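You operate a simulated robot arm through the tools that you are given. There is no shell and no other tool.

Carry out the task below with a simulated robot arm. There is one attempt and no reset: what you move stays moved.

JOB
Gauge the three blocks' rivets and clamp the block that reads NO.
Fine: with the green gauge, put back where it stood; clamp in the vise; leave the two good blocks. Set down upright: green gauge, yellow block.
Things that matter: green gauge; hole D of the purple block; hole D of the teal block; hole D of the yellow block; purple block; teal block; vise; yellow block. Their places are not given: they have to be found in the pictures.

It is judged by the outcome, as a careful person would: the job done as asked, and still so three seconds after it is handed in. It fails if anything else is knocked over, pushed out of place, dropped, spilled or broken.

ROBOT AND FRAMES
A 7-joint arm with a two-finger parallel gripper, fixed in place. Base frame: the origin is at the foot of the arm, x ahead of it, y to its left, z up; the work surface is at about z = 800. Units: mm, degrees, N and s.
With the tool pointing down near the work surface it reaches from about 440 to 920 mm from the base axis. Its first joint turns from -143.0 to 143.0 degrees. Payload 3 kg.
Tool frame: the origin (TCP) lies between the finger pads and is the grasp point; the fingertips stand 30 mm ahead of it; z points along the fingers, y is the line along which they close. The gripper opens to 94 mm. The fingers are 28 mm wide and 10 mm thick; the gripper's body (50 by 96 mm) begins 55 mm behind the TCP.
Orientation is told as [roll, pitch, yaw] about the base's x, y, z axes, in that order, counted from this pose: with the fingers straight down and closing along the base's y, the tool's x points along the base's -x, its y along +y and its z along -z.

CONTROLS
- The arm moves only by the tool nudge_tool. Its argument "steps" is a list of rows, each a list of 7 numbers: the opening, from 0 (shut) to 1 (fully open), then the shift along the base's x, y, z in cm, then the turn, a rotation vector about the base's x, y, z in degrees. In form: [[gripper, dx, dy, dz, wx, wy, wz], ...]. A call has 1 to 20 rows; each row shifts and turns the commanded pose from where the row before left it. A row lasts 0.2 s, in which the tool goes at most 50 mm and 8.6 degrees; a call with a longer step from one row to the next is refused whole, and so is a gripper value outside its range. A pose out of reach is approached as far as the arm can. The call stops where the force on the tool passes 90 N (or 10 N more than at its start, if that is more) or the arm is blocked; 0.2 s more then pass. The fingers move at their own pace (about 72 mm/s each) and stop on an object; they squeeze with about 35 N. The grip force told is the motor's: it shows also when the fingers shut on nothing. Time passes only in rows, and 0.2 s behind the last, so rows that do not move let the fingers close. The reply holds the time, the measured pose of the TCP, the force on the tool along the base axes, the opening and the grip force, in the units named above and with some noise, with the torque about the TCP (base axes, N m) and any sound that the robot's microphone picked up.
- Cameras (640 x 400 px; columns grow to the right, rows downward): "scene" is fixed at [380.4, 649.9, 1555.5]; the picture's right is [-0.52, -0.85, 0.00], its down [-0.82, 0.50, -0.27] and it looks along [0.23, -0.14, -0.96] (base axes); focal length 343 px, centre (320, 200). "wrist" rides on the gripper at [76, 14, -102] in the tool frame; the picture's right is [-0.18, 0.98, 0.00], its down [-0.75, -0.14, -0.64] and it looks along [-0.63, -0.12, 0.77] (tool axes); focal length 243 px, centre (320, 200).
- camera(camera): a new picture of that camera. No time passes.
- pixel_to_xyz(camera, pixels): for up to 12 pixels [column, row] of the newest picture of that camera ("zoom" is the newest enlarged one), the place [x, y, z] in the base frame of the surface seen there, good to about 3 mm, but the place of the scene camera against the robot may be out by one fixed shift of up to 25 mm in any direction. No time passes.
- close_up(camera, box): a new picture of the part [left, top, right, bottom] of that camera's present view, enlarged. No time passes.
- sign_off(): hands the job in; it is judged then, once.

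Open the gripper and draw the arm clear of the work before you hand the job in, unless the task says otherwise.

The tools are called as name(argument=value, ...) on one line, values as JSON. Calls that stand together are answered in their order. nudge_tool: Moves the arm, as the interface text tells. Its arguments: {"type":"object","properties":{"steps":{"type":"array"}},"required":["steps"]} The other tools are called the same way: camera (camera) takes a picture; pixel_to_xyz (camera, pixels) gives the place of the surface under pixels of a picture; close_up (camera, box) takes an enlarged picture of a part of a camera's view; sign_off () hands the job in.

At the start:

```text
clock: 0.0
position: [390.2, 473.7, 1174.0]
tool_rot: [0.0, -0.1, 0.0]
wrist_force: [-0.6, 0.5, 0.0]
moment: [-0.02, 0.0, 0.02]
width: 93.9
gripper_force: 0.2
```

scene: 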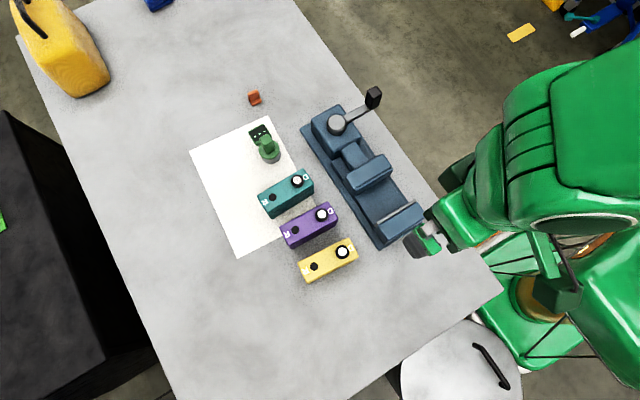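
wrist: 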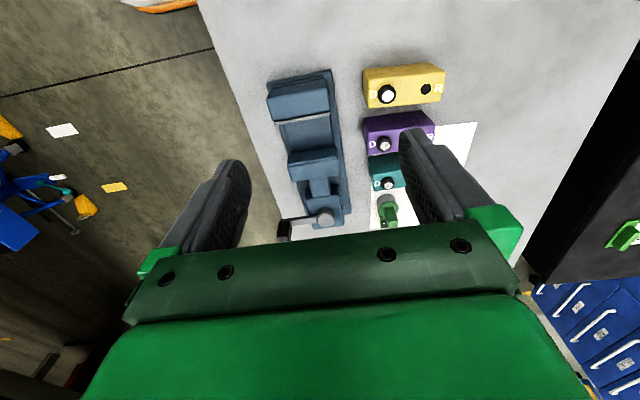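

I'll start by looking at the work area close up: the blocks sit around (290,190), (310,225), (328,260), the gauge at (265,145), the vise at (365,175).

close_up(camera="scene", box=[230, 80, 390, 180])

close_up(camera="scene", box=[240, 160, 400, 290])

close_up(camera="wrist", box=[250, 50, 490, 240])

```text
4.00 times, centred on (310, 130) of scene
```

zoom: 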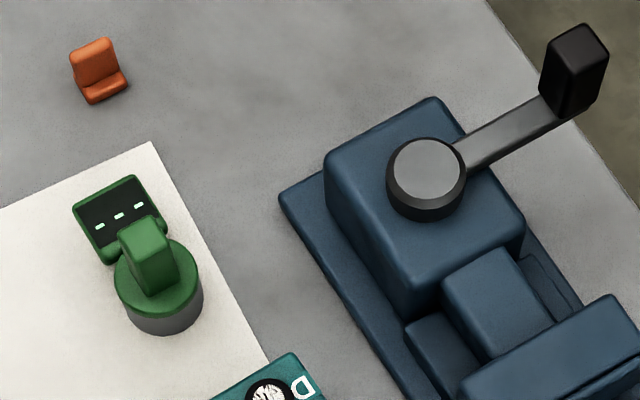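

```text
3.08 times, centred on (320, 225) of scene
```

zoom: 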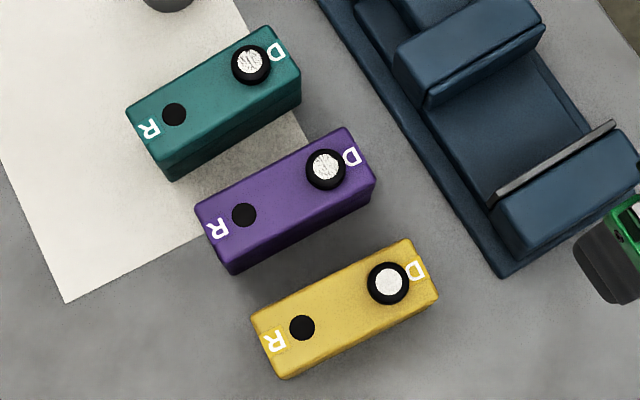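

```text
2.11 times, centred on (370, 145) of wrist
```

zoom: 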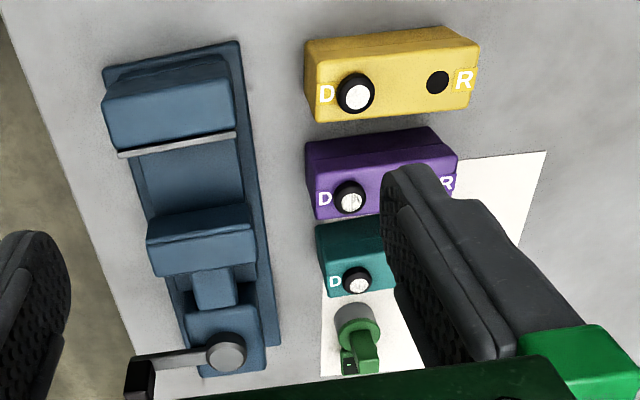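

Now I measure key points on the scene camera: block corners, rivets, gauge, vise jaws and handle.

pixel_to_xyz(camera="scene", pixels=[[297, 181], [321, 215], [341, 252], [283, 188], [301, 230], [314, 267], [270, 146], [265, 160], [258, 132], [337, 124], [374, 98], [253, 98]])

pixel_to_xyz(camera="scene", pixels=[[367, 172], [350, 187], [385, 165], [365, 200], [395, 200], [382, 225], [398, 224], [420, 210], [375, 240], [350, 155], [305, 132], [330, 150]])

pixel_to_xyz(camera="wrist", pixels=[[387, 94], [426, 89], [384, 144], [388, 184], [388, 200], [325, 217], [285, 228], [310, 160], [300, 105], [310, 135], [440, 130], [300, 85]])

```text
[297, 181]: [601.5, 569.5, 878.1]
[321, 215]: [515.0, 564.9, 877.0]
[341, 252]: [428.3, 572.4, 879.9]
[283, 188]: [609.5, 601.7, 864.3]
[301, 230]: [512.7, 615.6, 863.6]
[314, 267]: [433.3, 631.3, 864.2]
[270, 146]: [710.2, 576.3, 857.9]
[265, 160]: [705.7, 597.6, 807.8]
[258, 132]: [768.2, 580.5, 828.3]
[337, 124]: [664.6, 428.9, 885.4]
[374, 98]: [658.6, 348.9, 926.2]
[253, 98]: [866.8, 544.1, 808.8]
```

```text
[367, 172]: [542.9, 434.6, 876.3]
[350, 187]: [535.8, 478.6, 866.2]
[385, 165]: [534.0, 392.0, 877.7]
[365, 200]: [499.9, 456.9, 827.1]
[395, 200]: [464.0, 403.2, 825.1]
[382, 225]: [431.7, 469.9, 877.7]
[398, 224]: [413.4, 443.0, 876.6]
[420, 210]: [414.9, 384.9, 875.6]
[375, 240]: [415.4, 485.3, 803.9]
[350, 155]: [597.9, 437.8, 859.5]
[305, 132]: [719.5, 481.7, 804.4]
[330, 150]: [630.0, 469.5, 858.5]
```

```text
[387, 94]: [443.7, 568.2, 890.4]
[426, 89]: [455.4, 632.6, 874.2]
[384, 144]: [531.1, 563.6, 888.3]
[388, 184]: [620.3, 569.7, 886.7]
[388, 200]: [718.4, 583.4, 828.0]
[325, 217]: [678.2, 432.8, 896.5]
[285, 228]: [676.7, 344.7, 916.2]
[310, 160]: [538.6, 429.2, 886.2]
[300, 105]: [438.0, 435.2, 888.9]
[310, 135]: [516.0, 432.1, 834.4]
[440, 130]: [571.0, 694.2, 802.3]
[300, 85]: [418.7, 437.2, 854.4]
```

The scene camera differs from the wrist one by about (+16, -2, +10) mm. I take a close-up of the blocks again and read block corners precisely.

close_up(camera="scene", box=[240, 160, 368, 290])

```text
3.08 times, centred on (304, 225) of scene
```

zoom: 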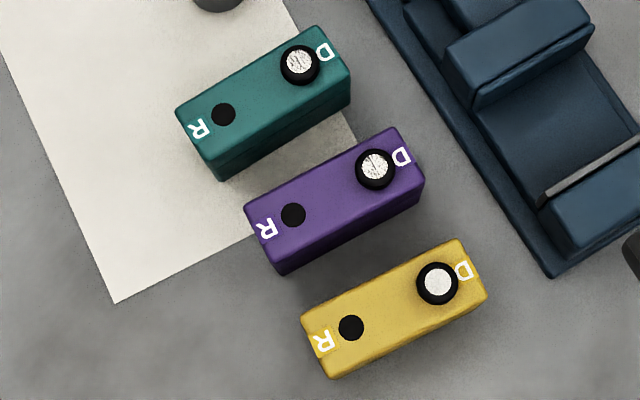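

Reading top-face corners of the three blocks and the table next to them.

pixel_to_xyz(camera="zoom", pixels=[[306, 328], [332, 370], [482, 292], [455, 244], [249, 211], [275, 257], [418, 184], [393, 134], [182, 112], [210, 155], [345, 83], [316, 32]])

pixel_to_xyz(camera="zoom", pixels=[[437, 283], [351, 327], [375, 168], [293, 215], [299, 62], [223, 114], [250, 350], [550, 300], [210, 250], [400, 225], [430, 300], [460, 290]])

```text
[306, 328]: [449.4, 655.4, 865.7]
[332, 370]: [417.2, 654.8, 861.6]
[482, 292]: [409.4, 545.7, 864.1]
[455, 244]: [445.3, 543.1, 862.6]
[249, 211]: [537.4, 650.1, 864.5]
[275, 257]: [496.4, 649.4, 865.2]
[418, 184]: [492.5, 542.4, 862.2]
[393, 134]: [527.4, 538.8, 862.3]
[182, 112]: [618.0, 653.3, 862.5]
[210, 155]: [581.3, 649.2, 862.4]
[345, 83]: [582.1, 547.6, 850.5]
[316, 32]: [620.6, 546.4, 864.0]
```

```text
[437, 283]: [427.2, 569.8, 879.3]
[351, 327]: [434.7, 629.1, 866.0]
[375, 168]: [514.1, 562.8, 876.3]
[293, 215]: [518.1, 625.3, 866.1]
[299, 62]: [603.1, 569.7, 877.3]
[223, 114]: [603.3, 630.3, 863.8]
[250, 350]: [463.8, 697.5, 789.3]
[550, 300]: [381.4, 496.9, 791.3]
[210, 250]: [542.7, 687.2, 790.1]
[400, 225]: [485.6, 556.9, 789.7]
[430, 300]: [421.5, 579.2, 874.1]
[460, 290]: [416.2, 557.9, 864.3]
```

The blocks are about 110×38×74 mm with their long axis near base y; the gauge at about (726, 574) needs a closer look. I move the arm so that the wrist camera looks at the gauge.

nudge_tool(steps=[[1, 2.8, 1.4, -2.0, 0, 0, 0], [1, 2.8, 1.4, -2.0, 0, 0, 0], [1, 2.8, 1.4, -2.0, 0, 0, 0], [1, 2.8, 1.4, -2.0, 0, 0, 0], [1, 2.8, 1.4, -2.0, 0, 0, 0], [1, 2.8, 1.4, -2.0, 0, 0, 0], [1, 0, 0, 0, 0, 0, 0]])

camera(camera="wrist")

camera(camera="scene")

```text
clock: 1.6
position: [558.9, 557.5, 1055.5]
tool_rot: [0.1, -0.1, 0.0]
wrist_force: [0.9, 1.0, -0.4]
moment: [0.02, -0.02, -0.03]
width: 94.1
gripper_force: 0.1
```

```text
taken
```

wrist: 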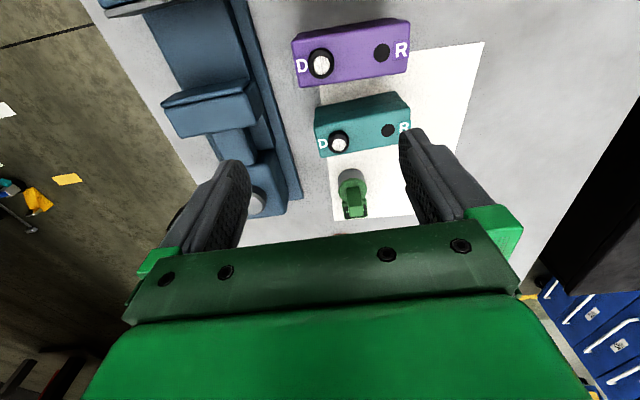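

```text
taken
```

scene: 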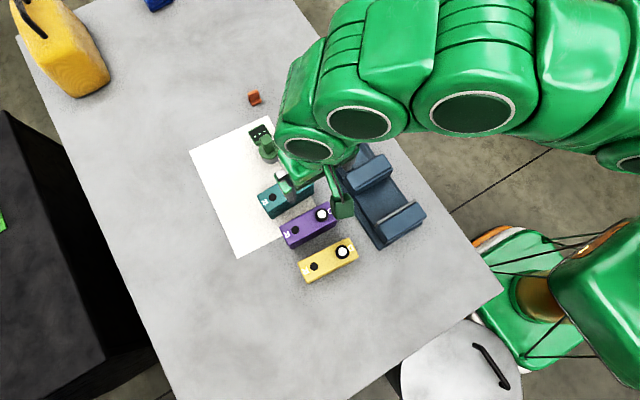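

close_up(camera="wrist", box=[310, 150, 400, 235])

close_up(camera="scene", box=[235, 85, 325, 175])

```text
4.71 times, centred on (355, 192) of wrist
```

zoom: 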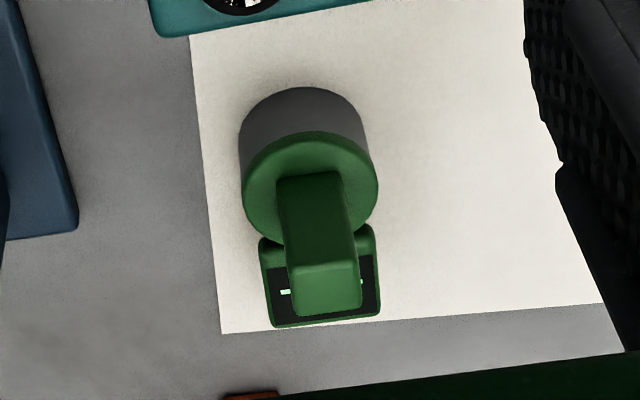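

```text
4.44 times, centred on (280, 130) of scene
```

zoom: 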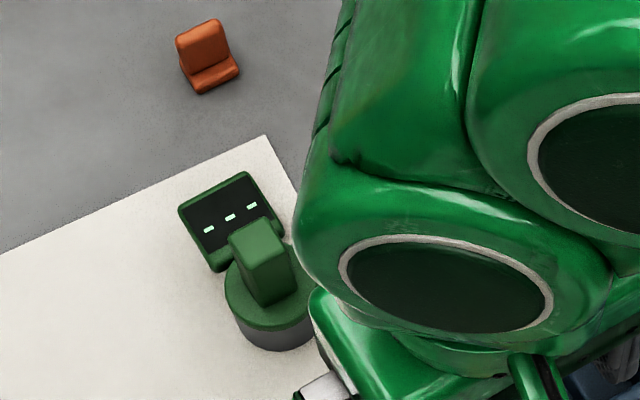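

Gauge seen clearly: gray/green cylinder with a rectangular grip post on top and the display plate on the far (+x) side. I measure its points in the wrist close-up.

close_up(camera="wrist", box=[310, 150, 400, 235])

pixel_to_xyz(camera="zoom", pixels=[[310, 180], [310, 220], [295, 285], [355, 285], [325, 308], [298, 308], [325, 270], [245, 190], [375, 190], [308, 145], [372, 300], [268, 300]])

pixel_to_xyz(camera="zoom", pixels=[[303, 95], [245, 140], [365, 140], [325, 290], [285, 190], [340, 185], [220, 330], [450, 200], [372, 235], [262, 245], [325, 322], [300, 268]])

```text
4.71 times, centred on (355, 192) of wrist
```

zoom: 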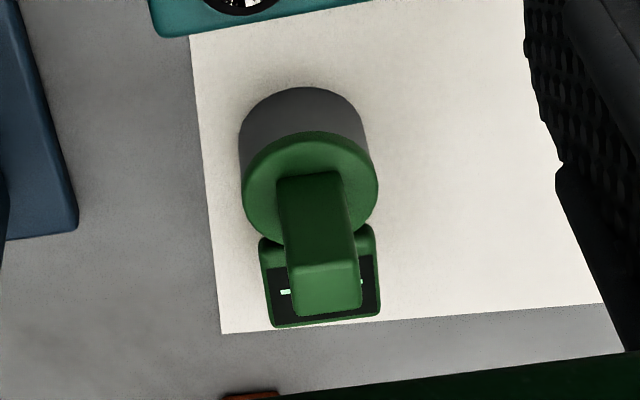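

```text
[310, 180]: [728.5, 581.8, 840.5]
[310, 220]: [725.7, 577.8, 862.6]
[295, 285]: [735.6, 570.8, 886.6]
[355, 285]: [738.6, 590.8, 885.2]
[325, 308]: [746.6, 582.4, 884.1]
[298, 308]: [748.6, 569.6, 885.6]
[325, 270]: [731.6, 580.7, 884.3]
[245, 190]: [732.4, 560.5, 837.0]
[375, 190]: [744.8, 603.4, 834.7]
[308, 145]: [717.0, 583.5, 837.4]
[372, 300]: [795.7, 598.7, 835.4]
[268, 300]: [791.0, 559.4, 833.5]
```

```text
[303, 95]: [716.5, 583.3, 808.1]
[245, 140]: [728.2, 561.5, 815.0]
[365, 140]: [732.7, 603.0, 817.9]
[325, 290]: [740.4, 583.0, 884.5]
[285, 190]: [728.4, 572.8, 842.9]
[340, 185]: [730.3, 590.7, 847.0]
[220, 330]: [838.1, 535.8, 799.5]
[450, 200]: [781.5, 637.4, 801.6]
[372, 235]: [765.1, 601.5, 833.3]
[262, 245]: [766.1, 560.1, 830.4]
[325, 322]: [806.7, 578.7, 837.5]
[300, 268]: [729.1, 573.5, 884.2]
```

The post spans about x 729–750, y 570–591, z 837–885. I move closer above it to see its exact orientation and test the reach.

nudge_tool(steps=[[1, 3.2, 0.4, -2.3, 0, 0, 0], [1, 3.2, 0.4, -2.3, 0, 0, 0], [1, 3.2, 0.4, -2.3, 0, 0, 0], [1, 3.2, 0.4, -2.3, 0, 0, 0], [1, 0, 0, 0, 0, 0, 0]])

camera(camera="wrist")

close_up(camera="wrist", box=[280, 110, 400, 230])

```text
clock: 2.8
position: [679.2, 573.4, 968.0]
tool_rot: [0.0, 0.0, 0.1]
wrist_force: [-0.4, -0.2, -0.1]
moment: [-0.02, -0.02, 0.01]
width: 94.0
gripper_force: 0.0
out of reach, approached as far as the arm can: row 4
```

```text
taken
```

wrist: 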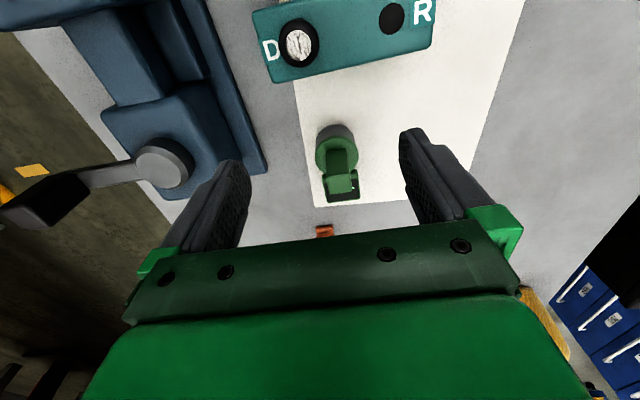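

```text
3.33 times, centred on (340, 170) of wrist
```

zoom: 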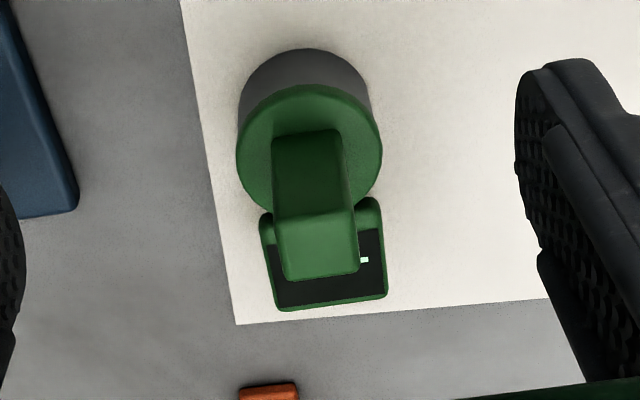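

At z=968 the vertical reach ends at r≈888, so the gauge (r≈939) will need a tilted tool. I measure the post's orientation from this closer view.

pixel_to_xyz(camera="zoom", pixels=[[280, 225], [350, 220], [290, 272], [352, 268], [316, 245], [272, 140], [338, 133], [283, 306], [384, 293], [262, 222], [378, 208], [236, 323]])

pixel_to_xyz(camera="zoom", pixels=[[302, 95], [240, 150], [378, 150], [370, 110], [245, 110], [306, 55], [185, 30], [205, 150], [540, 300], [348, 260], [282, 260], [310, 175]])

```text
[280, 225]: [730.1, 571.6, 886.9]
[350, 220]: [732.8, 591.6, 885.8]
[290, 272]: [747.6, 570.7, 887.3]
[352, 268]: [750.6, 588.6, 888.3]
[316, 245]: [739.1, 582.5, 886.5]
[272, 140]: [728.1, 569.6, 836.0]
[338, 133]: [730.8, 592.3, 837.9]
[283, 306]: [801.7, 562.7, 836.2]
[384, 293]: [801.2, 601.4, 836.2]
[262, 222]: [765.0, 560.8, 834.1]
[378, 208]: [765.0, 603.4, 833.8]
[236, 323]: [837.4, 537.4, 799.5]
```

```text
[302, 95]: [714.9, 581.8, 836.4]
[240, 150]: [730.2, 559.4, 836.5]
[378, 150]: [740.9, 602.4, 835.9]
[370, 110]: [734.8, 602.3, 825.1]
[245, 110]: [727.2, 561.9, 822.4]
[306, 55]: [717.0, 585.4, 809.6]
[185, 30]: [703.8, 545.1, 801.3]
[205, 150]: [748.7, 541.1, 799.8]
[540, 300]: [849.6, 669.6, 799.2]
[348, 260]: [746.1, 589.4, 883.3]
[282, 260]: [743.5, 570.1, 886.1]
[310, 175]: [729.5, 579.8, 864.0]
```

The post is centred at about (740, 580.5), top at z≈886, turned about -4°. I tilt the tool outward (fingers pointing forward) and yaw slightly to gain reach.

nudge_tool(steps=[[1, 0, 0, 0, 0, -8, 0], [1, 0, 0, 0, 0, -8, 0], [1, 0, 0, 0, 0, -8, 0], [1, 1.5, 0.2, 0, 0, 0, 0], [1, 1.5, 0.2, 0, 0, 0, 0], [1, 1.5, 0.2, 0, 0, 0, 0], [1, 1.5, 0, 0, 0, 0, 0], [1, 0, 0, 0, 0, 0, 0]])

camera(camera="wrist")

camera(camera="scene")

```text
clock: 4.6
position: [737.2, 577.3, 968.7]
tool_rot: [0.1, -24.0, 0.0]
wrist_force: [-0.4, -0.7, 0.5]
moment: [0.0, 0.0, 0.02]
width: 94.0
gripper_force: 0.0
```

```text
taken
```

wrist: 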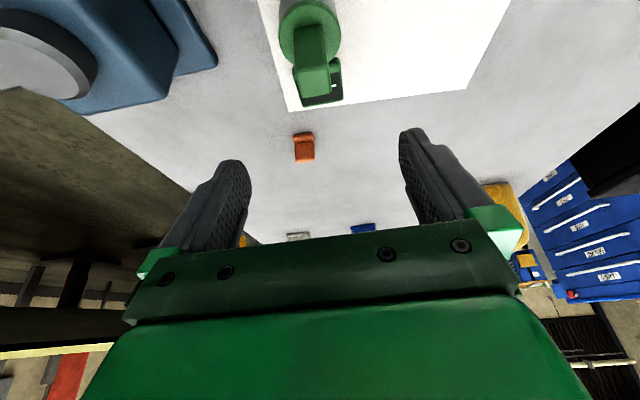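

```text
taken
```

scene: 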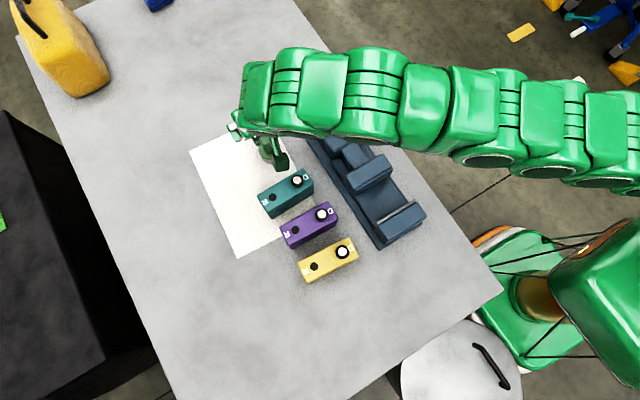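

The tilted pose reaches (737, 577, 969). I yaw -4°, centre on the post and descend to z≈900 first with fingers open.

nudge_tool(steps=[[1, -0.1, 0.2, -1.0, 0, 0, -4], [1, -0.1, 0.15, -2.0, 0, 0, 0], [1, 0, 0, -2.0, 0, 0, 0], [1, 0, 0, -1.8, 0, 0, 0], [1, 0, 0, 0, 0, 0, 0]])

camera(camera="wrist")

close_up(camera="scene", box=[220, 85, 320, 175])

```text
clock: 5.8
position: [737.1, 582.7, 900.3]
tool_rot: [-0.1, -24.0, -3.9]
wrist_force: [-0.6, -0.1, 0.5]
moment: [0.01, 0.01, -0.03]
width: 94.5
gripper_force: 0.0
```

```text
taken
```

wrist: 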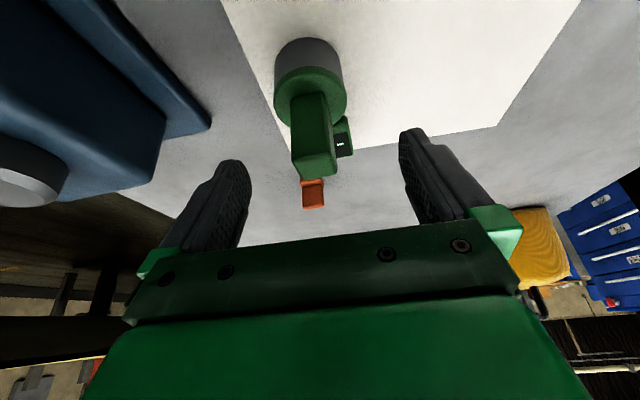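

```text
4.44 times, centred on (270, 130) of scene
```

zoom: 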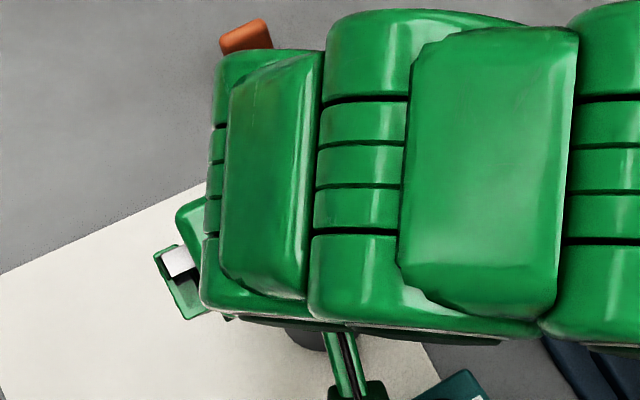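

Position (737, 583, 900); post visible at (313,130)-(315,165) between the fingers. I read the post position again from this close range.

close_up(camera="wrist", box=[260, 30, 380, 190])

pixel_to_xyz(camera="wrist", pixels=[[296, 160], [332, 158], [300, 174], [335, 170], [294, 140], [326, 138], [292, 100], [324, 97], [308, 45], [276, 85], [345, 85], [350, 150]])

```text
2.50 times, centred on (320, 110) of wrist
```

zoom: 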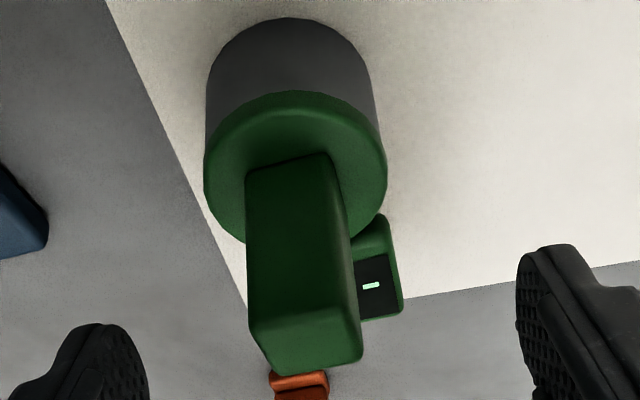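

```text
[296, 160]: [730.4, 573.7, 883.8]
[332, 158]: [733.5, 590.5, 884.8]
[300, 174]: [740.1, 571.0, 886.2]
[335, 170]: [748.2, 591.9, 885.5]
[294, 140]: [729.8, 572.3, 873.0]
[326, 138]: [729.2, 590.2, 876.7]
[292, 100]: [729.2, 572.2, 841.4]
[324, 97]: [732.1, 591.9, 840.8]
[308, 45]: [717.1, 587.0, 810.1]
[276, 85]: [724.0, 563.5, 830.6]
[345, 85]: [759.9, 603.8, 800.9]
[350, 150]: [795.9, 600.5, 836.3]
```

Post centre y≈581.5. I descend to z≈874 and close on the post.

nudge_tool(steps=[[1, -0.1, -0.1, -1.3, 0, 0, 0], [1, -0.1, 0, -1.3, 0, 0, 0], [1, 0, 0, 0, 0, 0, 0]])

```text
clock: 6.6
position: [733.8, 581.7, 873.8]
tool_rot: [0.0, -24.1, -4.0]
wrist_force: [0.2, 1.0, -0.4]
moment: [0.0, -0.03, -0.02]
width: 94.2
gripper_force: 0.0
```

At (733.8, 581.7, 873.8), no contact forces. I close the fingers on the post.

nudge_tool(steps=[[0.5, 0, 0, 0, 0, 0, 0], [0.3, 0, 0, 0, 0, 0, 0], [0, 0, 0, 0, 0, 0, 0], [0, 0, 0, 0, 0, 0, 0], [0, 0, 0, 0, 0, 0, 0]])

camera(camera="wrist")

```text
clock: 7.8
position: [734.0, 581.3, 874.1]
tool_rot: [0.0, -24.0, -3.9]
wrist_force: [0.8, 1.0, 0.7]
moment: [0.18, -0.07, -0.02]
width: 27.0
gripper_force: 34.4
```

```text
taken
```

wrist: 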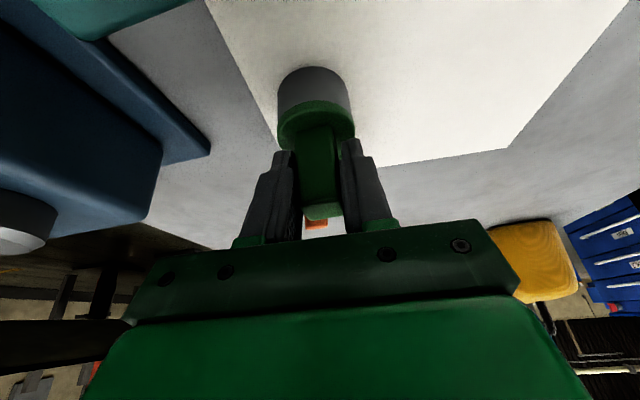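

Gripped (27 mm, 34 N). I lift the gauge straight up 60 mm, then move it back and up to above the teal block.

nudge_tool(steps=[[0, 0, 0, 1.0, 0, 0, 0], [0, 0, 0, 2.0, 0, 0, 0], [0, 0, 0, 2.0, 0, 0, 0], [0, 0, 0, 1.0, 0, 0, 0], [0, 0, 0, 0, 0, 0, 0]])

camera(camera="wrist")

```text
clock: 9.0
position: [734.3, 581.0, 933.4]
tool_rot: [0.0, -24.0, -4.1]
wrist_force: [-0.2, -0.5, -5.1]
moment: [-0.03, 0.09, 0.01]
width: 22.5
gripper_force: 35.0
```

```text
taken
```

wrist: 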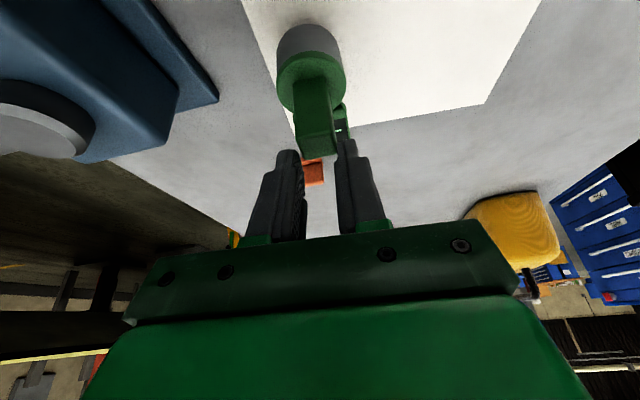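

The gauge appears lower relative to the fingers than before lifting and the width changed to 22.5 mm; I check where it is.

close_up(camera="wrist", box=[240, 10, 400, 250])

pixel_to_xyz(camera="wrist", pixels=[[300, 140], [330, 140], [315, 150], [315, 105], [300, 90], [310, 50], [310, 30], [281, 85], [342, 75], [340, 125], [285, 170], [345, 160]])

close_up(camera="scene", box=[220, 85, 320, 185])

```text
1.67 times, centred on (320, 130) of wrist
```

zoom: 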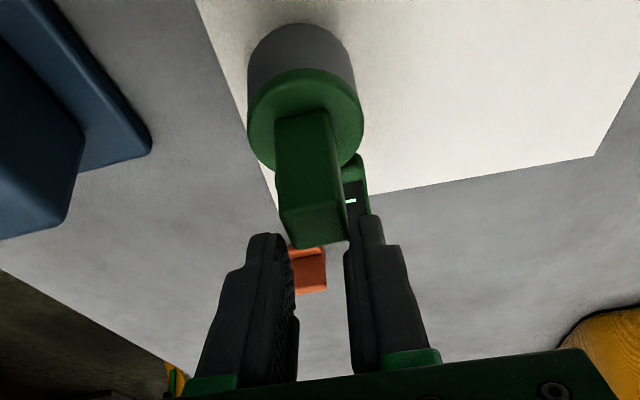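

```text
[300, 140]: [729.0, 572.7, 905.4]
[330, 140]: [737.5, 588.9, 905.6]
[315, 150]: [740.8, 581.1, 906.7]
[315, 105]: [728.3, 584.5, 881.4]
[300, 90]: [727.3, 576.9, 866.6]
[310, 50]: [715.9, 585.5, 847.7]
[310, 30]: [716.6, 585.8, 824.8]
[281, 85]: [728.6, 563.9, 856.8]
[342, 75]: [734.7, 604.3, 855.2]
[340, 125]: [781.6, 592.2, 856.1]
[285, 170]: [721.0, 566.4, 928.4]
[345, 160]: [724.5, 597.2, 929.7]
```

```text
4.00 times, centred on (270, 135) of scene
```

zoom: 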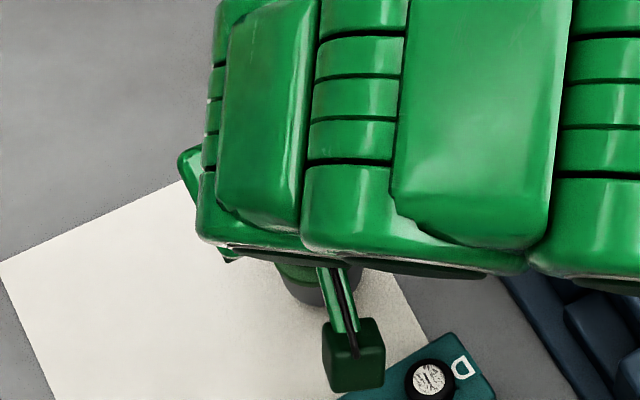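

The gauge slid in the fingers: its post top is at z≈906 (raised only ~20 mm) and is held by the fingertips. I lower it straight back onto its spot before it slips further.

nudge_tool(steps=[[0, 0, 0, -0.6, 0, 0, 0], [0, 0, 0, -0.6, 0, 0, 0], [0, 0, 0, -0.4, 0, 0, 0], [0, 0, 0, -0.3, 0, 0, 0], [0, 0, 0, 0, 0, 0, 0]])

camera(camera="wrist")

pixel_to_xyz(camera="wrist", pixels=[[300, 140], [330, 140], [315, 150], [315, 105], [300, 90], [310, 50], [310, 30], [281, 85], [342, 75], [340, 125], [285, 170], [345, 160]])

```text
clock: 10.2
position: [734.1, 579.9, 916.1]
tool_rot: [0.0, -24.0, -4.0]
wrist_force: [-3.4, -3.9, 8.6]
moment: [-0.05, 0.32, 0.05]
width: 22.7
gripper_force: 34.7
```

```text
taken
```

wrist: 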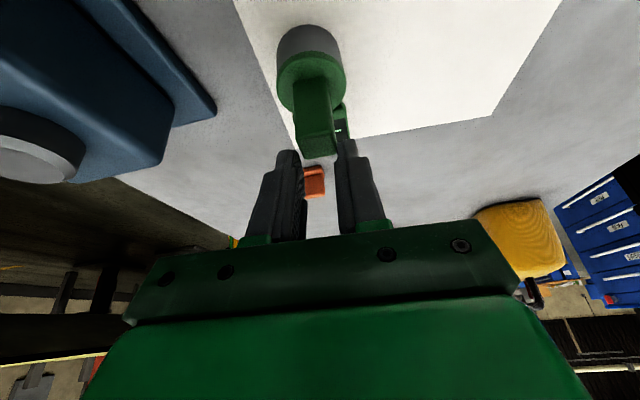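

```text
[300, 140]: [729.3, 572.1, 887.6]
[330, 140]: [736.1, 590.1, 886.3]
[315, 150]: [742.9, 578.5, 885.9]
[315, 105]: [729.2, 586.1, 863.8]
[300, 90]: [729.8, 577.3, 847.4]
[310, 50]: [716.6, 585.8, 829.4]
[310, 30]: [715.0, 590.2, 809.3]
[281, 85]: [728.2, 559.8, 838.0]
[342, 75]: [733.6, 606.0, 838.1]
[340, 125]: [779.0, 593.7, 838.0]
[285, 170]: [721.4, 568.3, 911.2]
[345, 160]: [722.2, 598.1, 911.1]
```

The gauge stands on the table again at its original height (post top ≈886) and the tip grip held steady. I open, then regrasp higher on the post (TCP z≈890) so the tips clear the base of the post.

nudge_tool(steps=[[0, 0, 0, 0.1, 0, 0, 0], [0.6, 0, 0, 0, 0, 0, 0], [0.7, 0, 0, 0, 0, 0, 0], [0.7, 0, 0, 0, 0, 0, 0]])

camera(camera="wrist")

close_up(camera="wrist", box=[240, 10, 400, 190])

```text
clock: 11.2
position: [732.9, 580.9, 916.6]
tool_rot: [0.0, -24.1, -4.0]
wrist_force: [0.3, -0.2, 0.0]
moment: [-0.01, -0.02, -0.02]
width: 65.7
gripper_force: 0.0
```

```text
taken
```

wrist: 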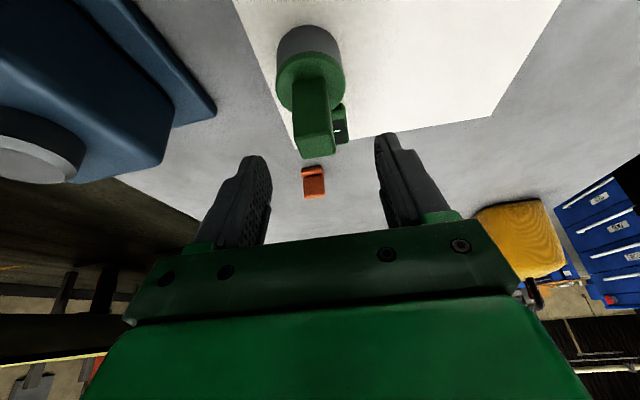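

```text
2.22 times, centred on (320, 100) of wrist
```

zoom: 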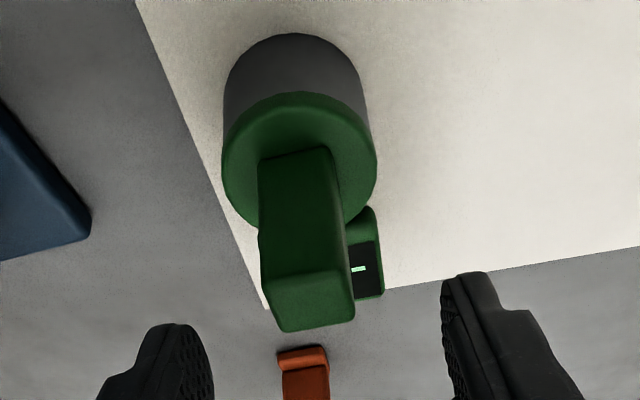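

Fingers are 66 mm apart around the post (post at col ~315, tips' midpoint at col 320). I lower to z≈890 and close again, watching the width.

nudge_tool(steps=[[0.7, 0, -0.05, -1.3, 0, 0, 0], [0.7, 0, -0.05, -1.3, 0, 0, 0], [0.7, 0, 0, 0, 0, 0, 0], [0.4, 0, 0, 0, 0, 0, 0], [0.2, 0, 0, 0, 0, 0, 0], [0, 0, 0, 0, 0, 0, 0], [0, 0, 0, 0, 0, 0, 0], [0, 0, 0, 0, 0, 0, 0], [0, 0, 0, 0, 0, 0, 0]])

camera(camera="wrist")

close_up(camera="wrist", box=[240, 50, 400, 250])

```text
clock: 13.2
position: [733.7, 579.4, 890.2]
tool_rot: [0.0, -24.0, -4.0]
wrist_force: [1.0, 2.0, 1.7]
moment: [0.07, -0.08, 0.03]
width: 23.0
gripper_force: 35.0
```

```text
taken
```

wrist: 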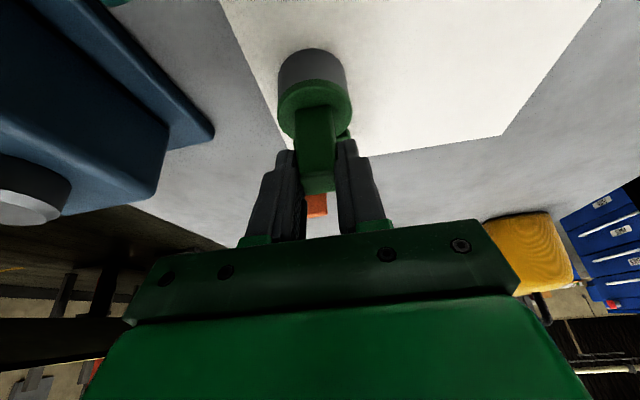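

```text
2.00 times, centred on (320, 150) of wrist
```

zoom: 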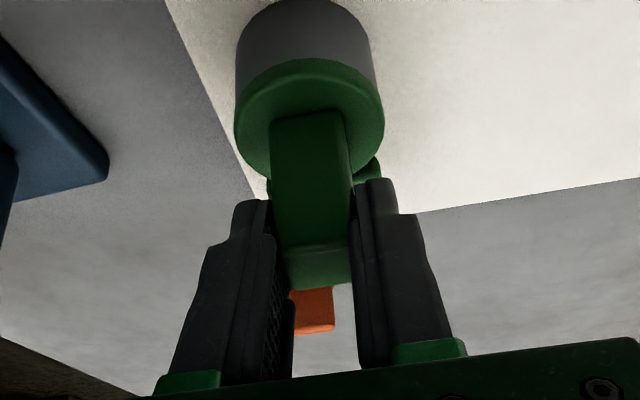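

Width is now 23.0 mm with 35 N, matching the post. I lift slowly by 15 mm and check for slip.

nudge_tool(steps=[[0, 0, 0, 0.5, 0, 0, 0], [0, 0, 0, 0.5, 0, 0, 0], [0, 0, 0, 0.5, 0, 0, 0], [0, 0, 0, 0, 0, 0, 0]])

camera(camera="wrist")

pixel_to_xyz(camera="wrist", pixels=[[318, 180], [314, 150], [300, 115], [310, 80], [312, 55], [282, 100], [346, 95], [330, 180], [308, 183], [315, 130]])

```text
clock: 14.2
position: [733.7, 580.0, 906.1]
tool_rot: [-0.1, -24.0, -4.0]
wrist_force: [-0.2, 0.3, -5.8]
moment: [0.0, 0.03, 0.02]
width: 22.8
gripper_force: 35.0
```

```text
taken
```

wrist: 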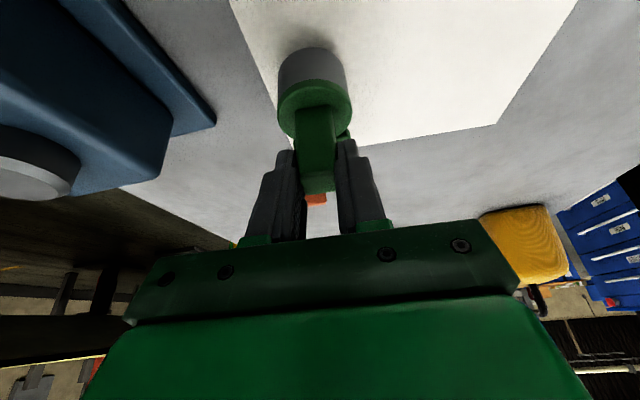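

```text
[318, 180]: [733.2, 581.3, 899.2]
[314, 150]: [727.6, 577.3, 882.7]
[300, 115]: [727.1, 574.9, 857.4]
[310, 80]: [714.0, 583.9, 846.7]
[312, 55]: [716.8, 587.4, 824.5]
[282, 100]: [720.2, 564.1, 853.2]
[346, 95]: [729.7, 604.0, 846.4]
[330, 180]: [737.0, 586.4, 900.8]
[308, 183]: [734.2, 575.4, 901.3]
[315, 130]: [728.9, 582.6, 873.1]
```

No slip: post top rose to ≈901 with the TCP, weight ≈5.8 N. Gauge bottom is TCP−90; I lift and carry it over the teal block's D hole.

nudge_tool(steps=[[0, 0, 0, 1.5, 0, 0, 0], [0, 0, 0, 2.0, 0, 0, 0], [0, -0.8, 0, 2.0, 0, 0, 0], [0, -2.2, -0.2, 1.5, 0, 0, 0], [0, -2.2, -0.2, 1.2, 0, 0, 0], [0, -2.2, -0.2, 1.2, 0, 0, 0], [0, -2.2, -0.2, 1.0, 0, 0, 0], [0, -2.2, -0.2, 0, 0, 0, 0], [0, 0, 0, 0, 0, 0, 0]])

camera(camera="wrist")

camera(camera="scene")

```text
clock: 16.2
position: [616.4, 569.1, 1008.5]
tool_rot: [0.0, -24.0, -4.1]
wrist_force: [1.1, 0.6, -4.6]
moment: [-0.01, 0.05, 0.02]
width: 22.8
gripper_force: 34.9
```

```text
taken
```

wrist: 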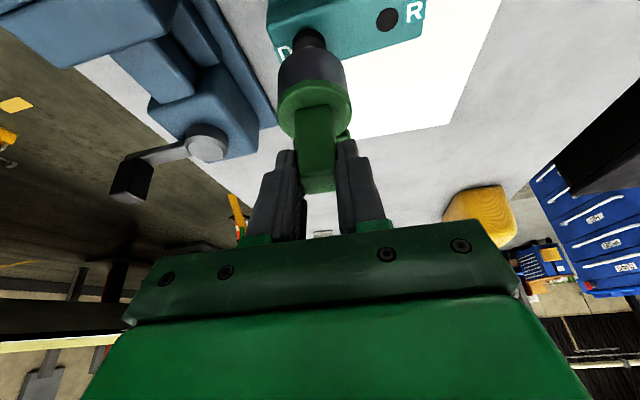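

```text
taken
```

scene: 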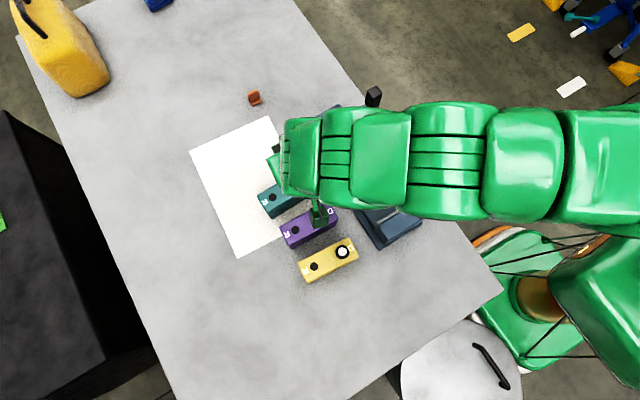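

The teal D collar shows at about (310,38), just past the gauge's bottom. I zoom in there and measure.

close_up(camera="wrist", box=[260, 0, 440, 112])

pixel_to_xyz(camera="wrist", pixels=[[310, 32], [310, 38], [296, 42], [326, 40], [387, 19], [282, 52], [310, 55], [312, 60], [272, 30], [420, 15], [285, 75], [345, 70]])

```text
3.56 times, centred on (350, 56) of wrist
```

zoom: 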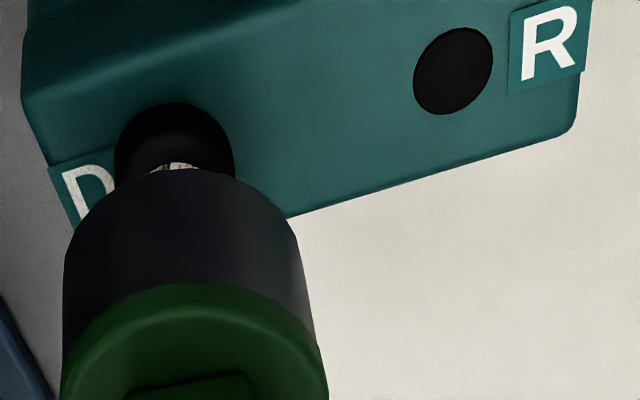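

```text
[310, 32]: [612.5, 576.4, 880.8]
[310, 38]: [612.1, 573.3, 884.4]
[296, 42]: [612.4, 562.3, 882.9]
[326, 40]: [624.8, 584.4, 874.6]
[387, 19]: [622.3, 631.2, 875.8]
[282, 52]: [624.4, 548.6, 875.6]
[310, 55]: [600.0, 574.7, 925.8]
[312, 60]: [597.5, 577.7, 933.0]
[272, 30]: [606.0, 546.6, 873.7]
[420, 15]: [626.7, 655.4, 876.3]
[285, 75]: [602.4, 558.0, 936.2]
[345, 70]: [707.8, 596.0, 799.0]
```

Computed: teal D centre ≈ (620, 568.7), gauge axis ≈ (619.6, 569.8). I lower by 24 mm with a tiny correction and re-check alignment.

nudge_tool(steps=[[0, 0.04, -0.1, -0.8, 0, 0, 0], [0, 0, 0, -0.8, 0, 0, 0], [0, 0, 0, -0.8, 0, 0, 0], [0, 0, 0, 0, 0, 0, 0]])

close_up(camera="wrist", box=[260, 0, 420, 100])

close_up(camera="scene", box=[250, 110, 370, 230])

```text
clock: 17.2
position: [617.8, 568.1, 985.3]
tool_rot: [0.0, -23.9, -4.0]
wrist_force: [-0.4, 0.3, -5.3]
moment: [0.04, 0.07, 0.02]
width: 22.5
gripper_force: 34.9
```

```text
4.00 times, centred on (340, 50) of wrist
```

zoom: 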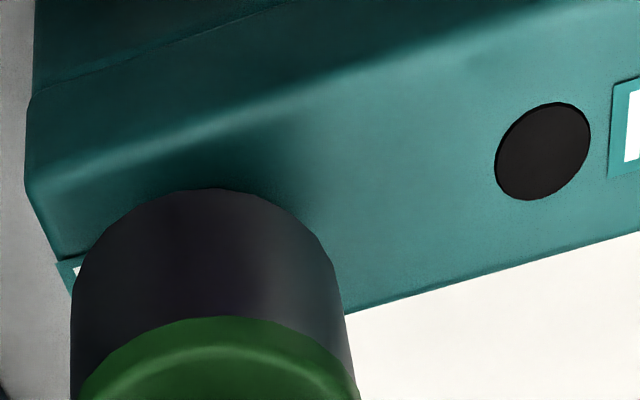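

```text
3.33 times, centred on (310, 170) of scene
```

zoom: 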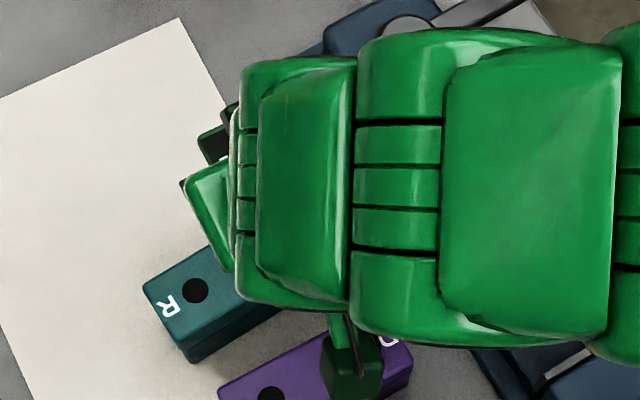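

Aligned: the collar is hidden under the gauge centre. I lower in small steps to z≈977 and read the force.

nudge_tool(steps=[[0, 0, 0, -0.3, 0, 0, 0], [0, 0, 0, -0.3, 0, 0, 0], [0, 0, 0, -0.2, 0, 0, 0], [0, 0, 0, 0, 0, 0, 0]])

```text
clock: 18.2
position: [617.3, 568.5, 976.7]
tool_rot: [0.0, -24.0, -4.0]
wrist_force: [-0.1, -0.5, -4.7]
moment: [0.01, 0.09, -0.01]
width: 22.8
gripper_force: 35.0
```

No contact yet at TCP 976.7 (bottom ≈886.5), so the collar is entering the bore. I keep lowering gently.

nudge_tool(steps=[[0, 0, 0, -0.3, 0, 0, 0], [0, 0, 0, -0.3, 0, 0, 0], [0, 0, 0, 0, 0, 0, 0]])

close_up(camera="wrist", box=[260, 0, 420, 100])

```text
clock: 19.0
position: [616.6, 568.9, 971.6]
tool_rot: [-0.1, -24.0, -4.1]
wrist_force: [-0.3, -0.4, -5.0]
moment: [-0.02, 0.07, -0.02]
width: 23.0
gripper_force: 35.1
```

```text
4.00 times, centred on (340, 50) of wrist
```

zoom: 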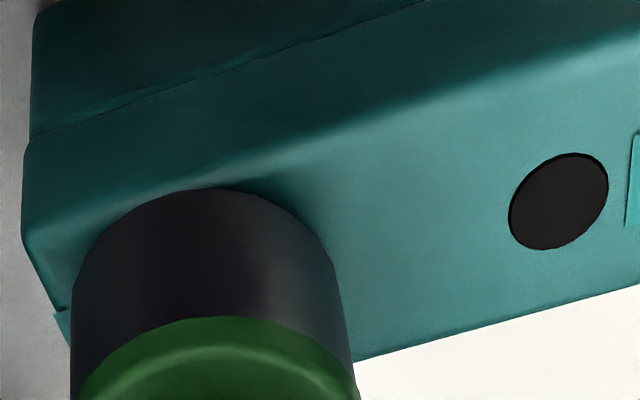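

Still free (bottom ≈881, collar inside the bore). Continue down toward the block's top at ≈875.

nudge_tool(steps=[[0, 0, 0, -0.2, 0, 0, 0], [0, 0, 0, -0.2, 0, 0, 0], [0, 0, 0, 0, 0, 0, 0]])

```text
clock: 19.8
position: [617.1, 569.0, 968.0]
tool_rot: [0.1, -24.0, -3.9]
wrist_force: [-1.0, -0.1, -5.2]
moment: [0.0, 0.04, -0.01]
width: 22.8
gripper_force: 35.2
```

Still the full weight on the gripper (-5.2 N). Another few millimetres.

nudge_tool(steps=[[0, 0, 0, -0.15, 0, 0, 0], [0, 0, 0, -0.15, 0, 0, 0], [0, 0, 0, 0, 0, 0, 0]])

camera(camera="wrist")

close_up(camera="scene", box=[250, 110, 370, 230])

```text
clock: 20.6
position: [618.4, 568.6, 964.1]
tool_rot: [0.0, -23.9, -4.0]
wrist_force: [-0.1, -0.2, -4.6]
moment: [0.01, 0.07, -0.01]
width: 22.9
gripper_force: 34.6
```

```text
taken
```

wrist: 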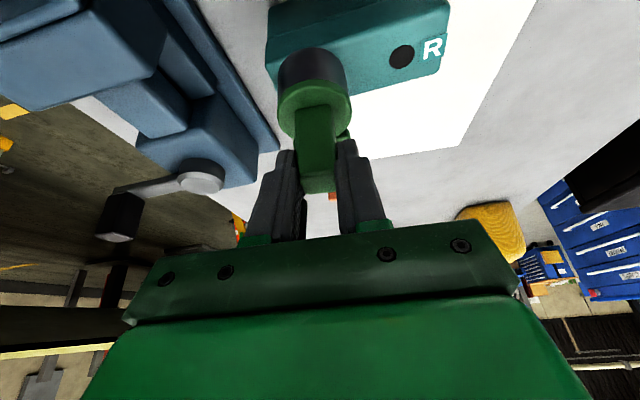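

```text
3.33 times, centred on (310, 170) of scene
```

zoom: 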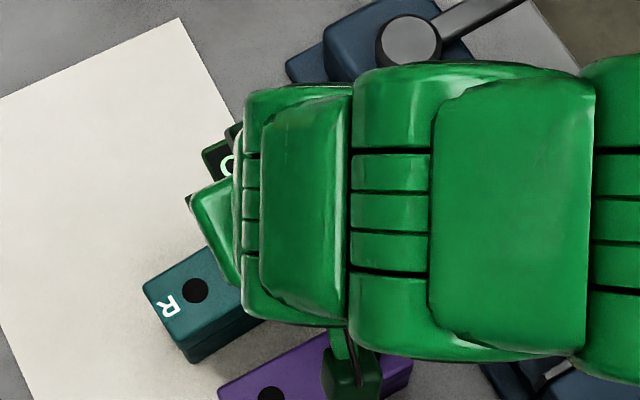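

The display has lit up: something like "O"/"C" appears at zoom (228,168). I zoom in further on it.

close_up(camera="scene", box=[306, 155, 344, 180])

close_up(camera="scene", box=[315, 145, 345, 165])

close_up(camera="scene", box=[266, 148, 296, 178])

```text
16.00 times, centred on (325, 168) of scene
```

zoom: 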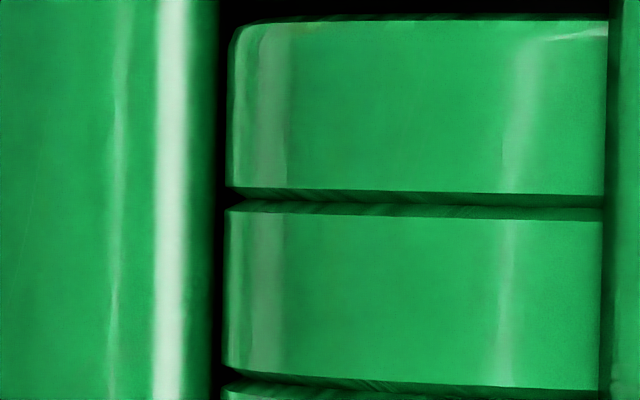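

```text
16.00 times, centred on (330, 155) of scene
```

zoom: 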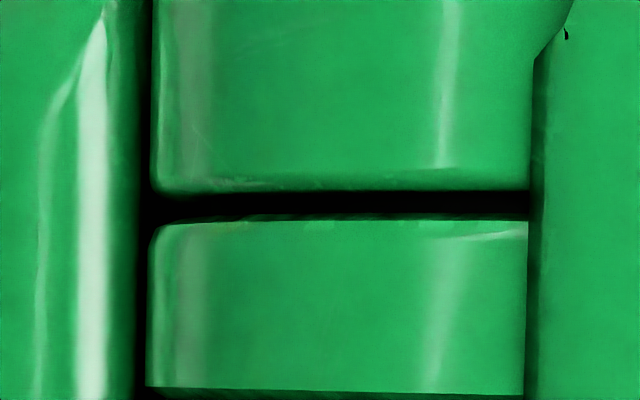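

```text
13.33 times, centred on (281, 163) of scene
```

zoom: 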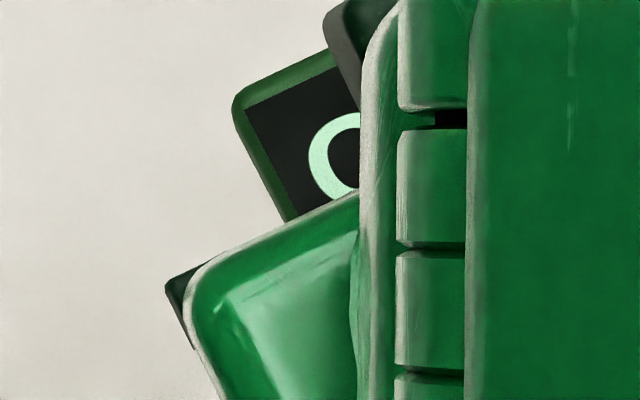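

The left glyph is an "O". I finish seating the gauge until contact, then re-read it.

nudge_tool(steps=[[0, 0, 0, -0.15, 0, 0, 0], [0, 0, 0, -0.1, 0, 0, 0], [0, 0, 0, 0, 0, 0, 0]])

close_up(camera="scene", box=[266, 148, 296, 178])

```text
clock: 21.4
position: [617.0, 568.7, 964.0]
tool_rot: [0.2, -24.2, -4.1]
wrist_force: [-6.1, -5.0, 33.1]
moment: [-0.23, 0.54, -0.01]
width: 22.8
gripper_force: 35.3
```

```text
13.33 times, centred on (281, 163) of scene
```

zoom: 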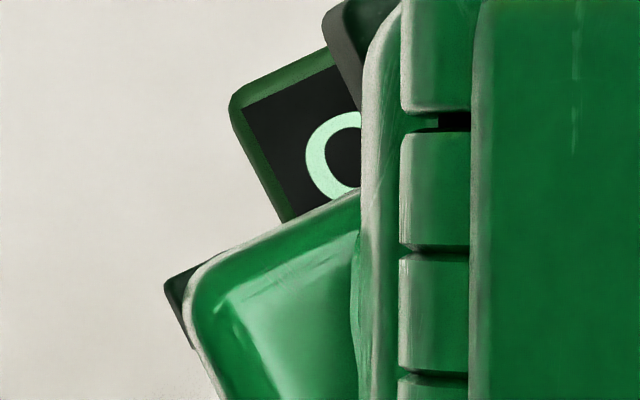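

Seated at TCP z=964 (33 N push), the reading still shows "O" at the left. I lift off and carry the gauge over the purple block's D.

nudge_tool(steps=[[0, 0, 0, 0.4, 0, 0, 0], [0, 0, 0, 1.0, 0, 0, 0], [0, 0, 0, 1.5, 0, 0, 0], [0, 0, 0, 1.8, 0, 0, 0], [0, -2.2, -0.15, 0, 0, 0, 0], [0, -2.2, -0.15, 0, 0, 0, 0], [0, -2.2, -0.15, 0, 0, 0, 0], [0, -2.3, -0.15, 0, 0, 0, 0], [0, 0, 0, 0, 0, 0, 0]])

camera(camera="wrist")

close_up(camera="wrist", box=[260, 0, 440, 112])

camera(camera="scene")

```text
clock: 23.4
position: [528.7, 562.1, 1008.8]
tool_rot: [0.0, -24.0, -4.0]
wrist_force: [-0.3, 0.3, -5.5]
moment: [0.0, 0.07, -0.02]
width: 22.8
gripper_force: 34.8
```

```text
taken
```

wrist: 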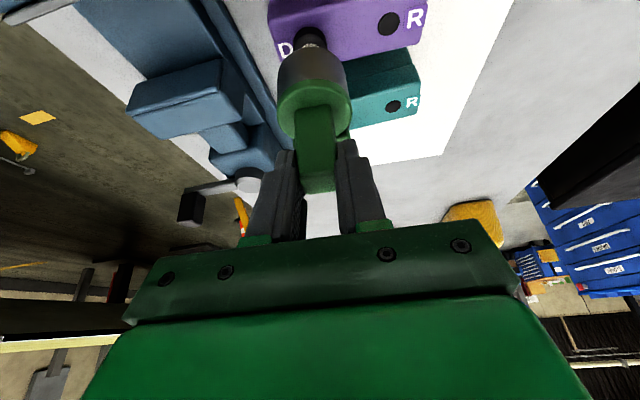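

```text
3.56 times, centred on (350, 56) of wrist
```

zoom: 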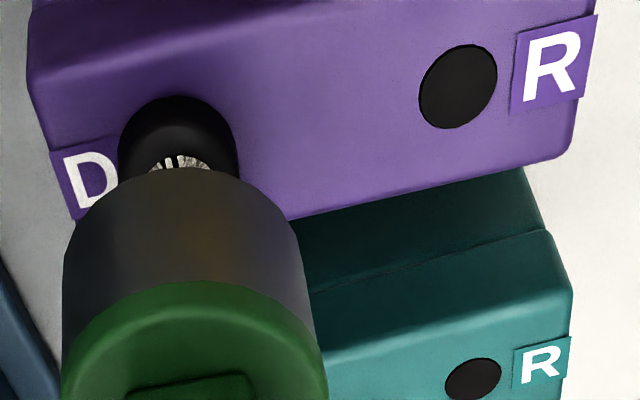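

```text
taken
```

scene: 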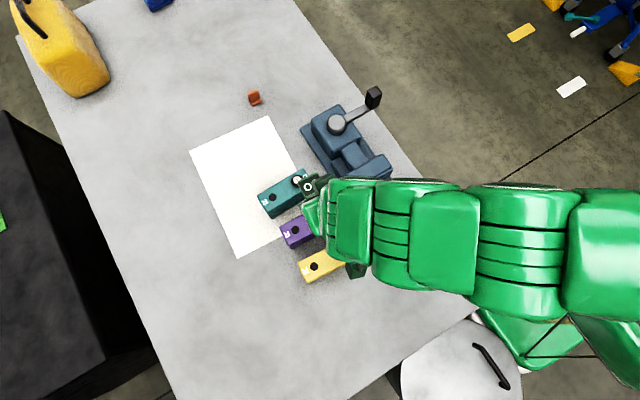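

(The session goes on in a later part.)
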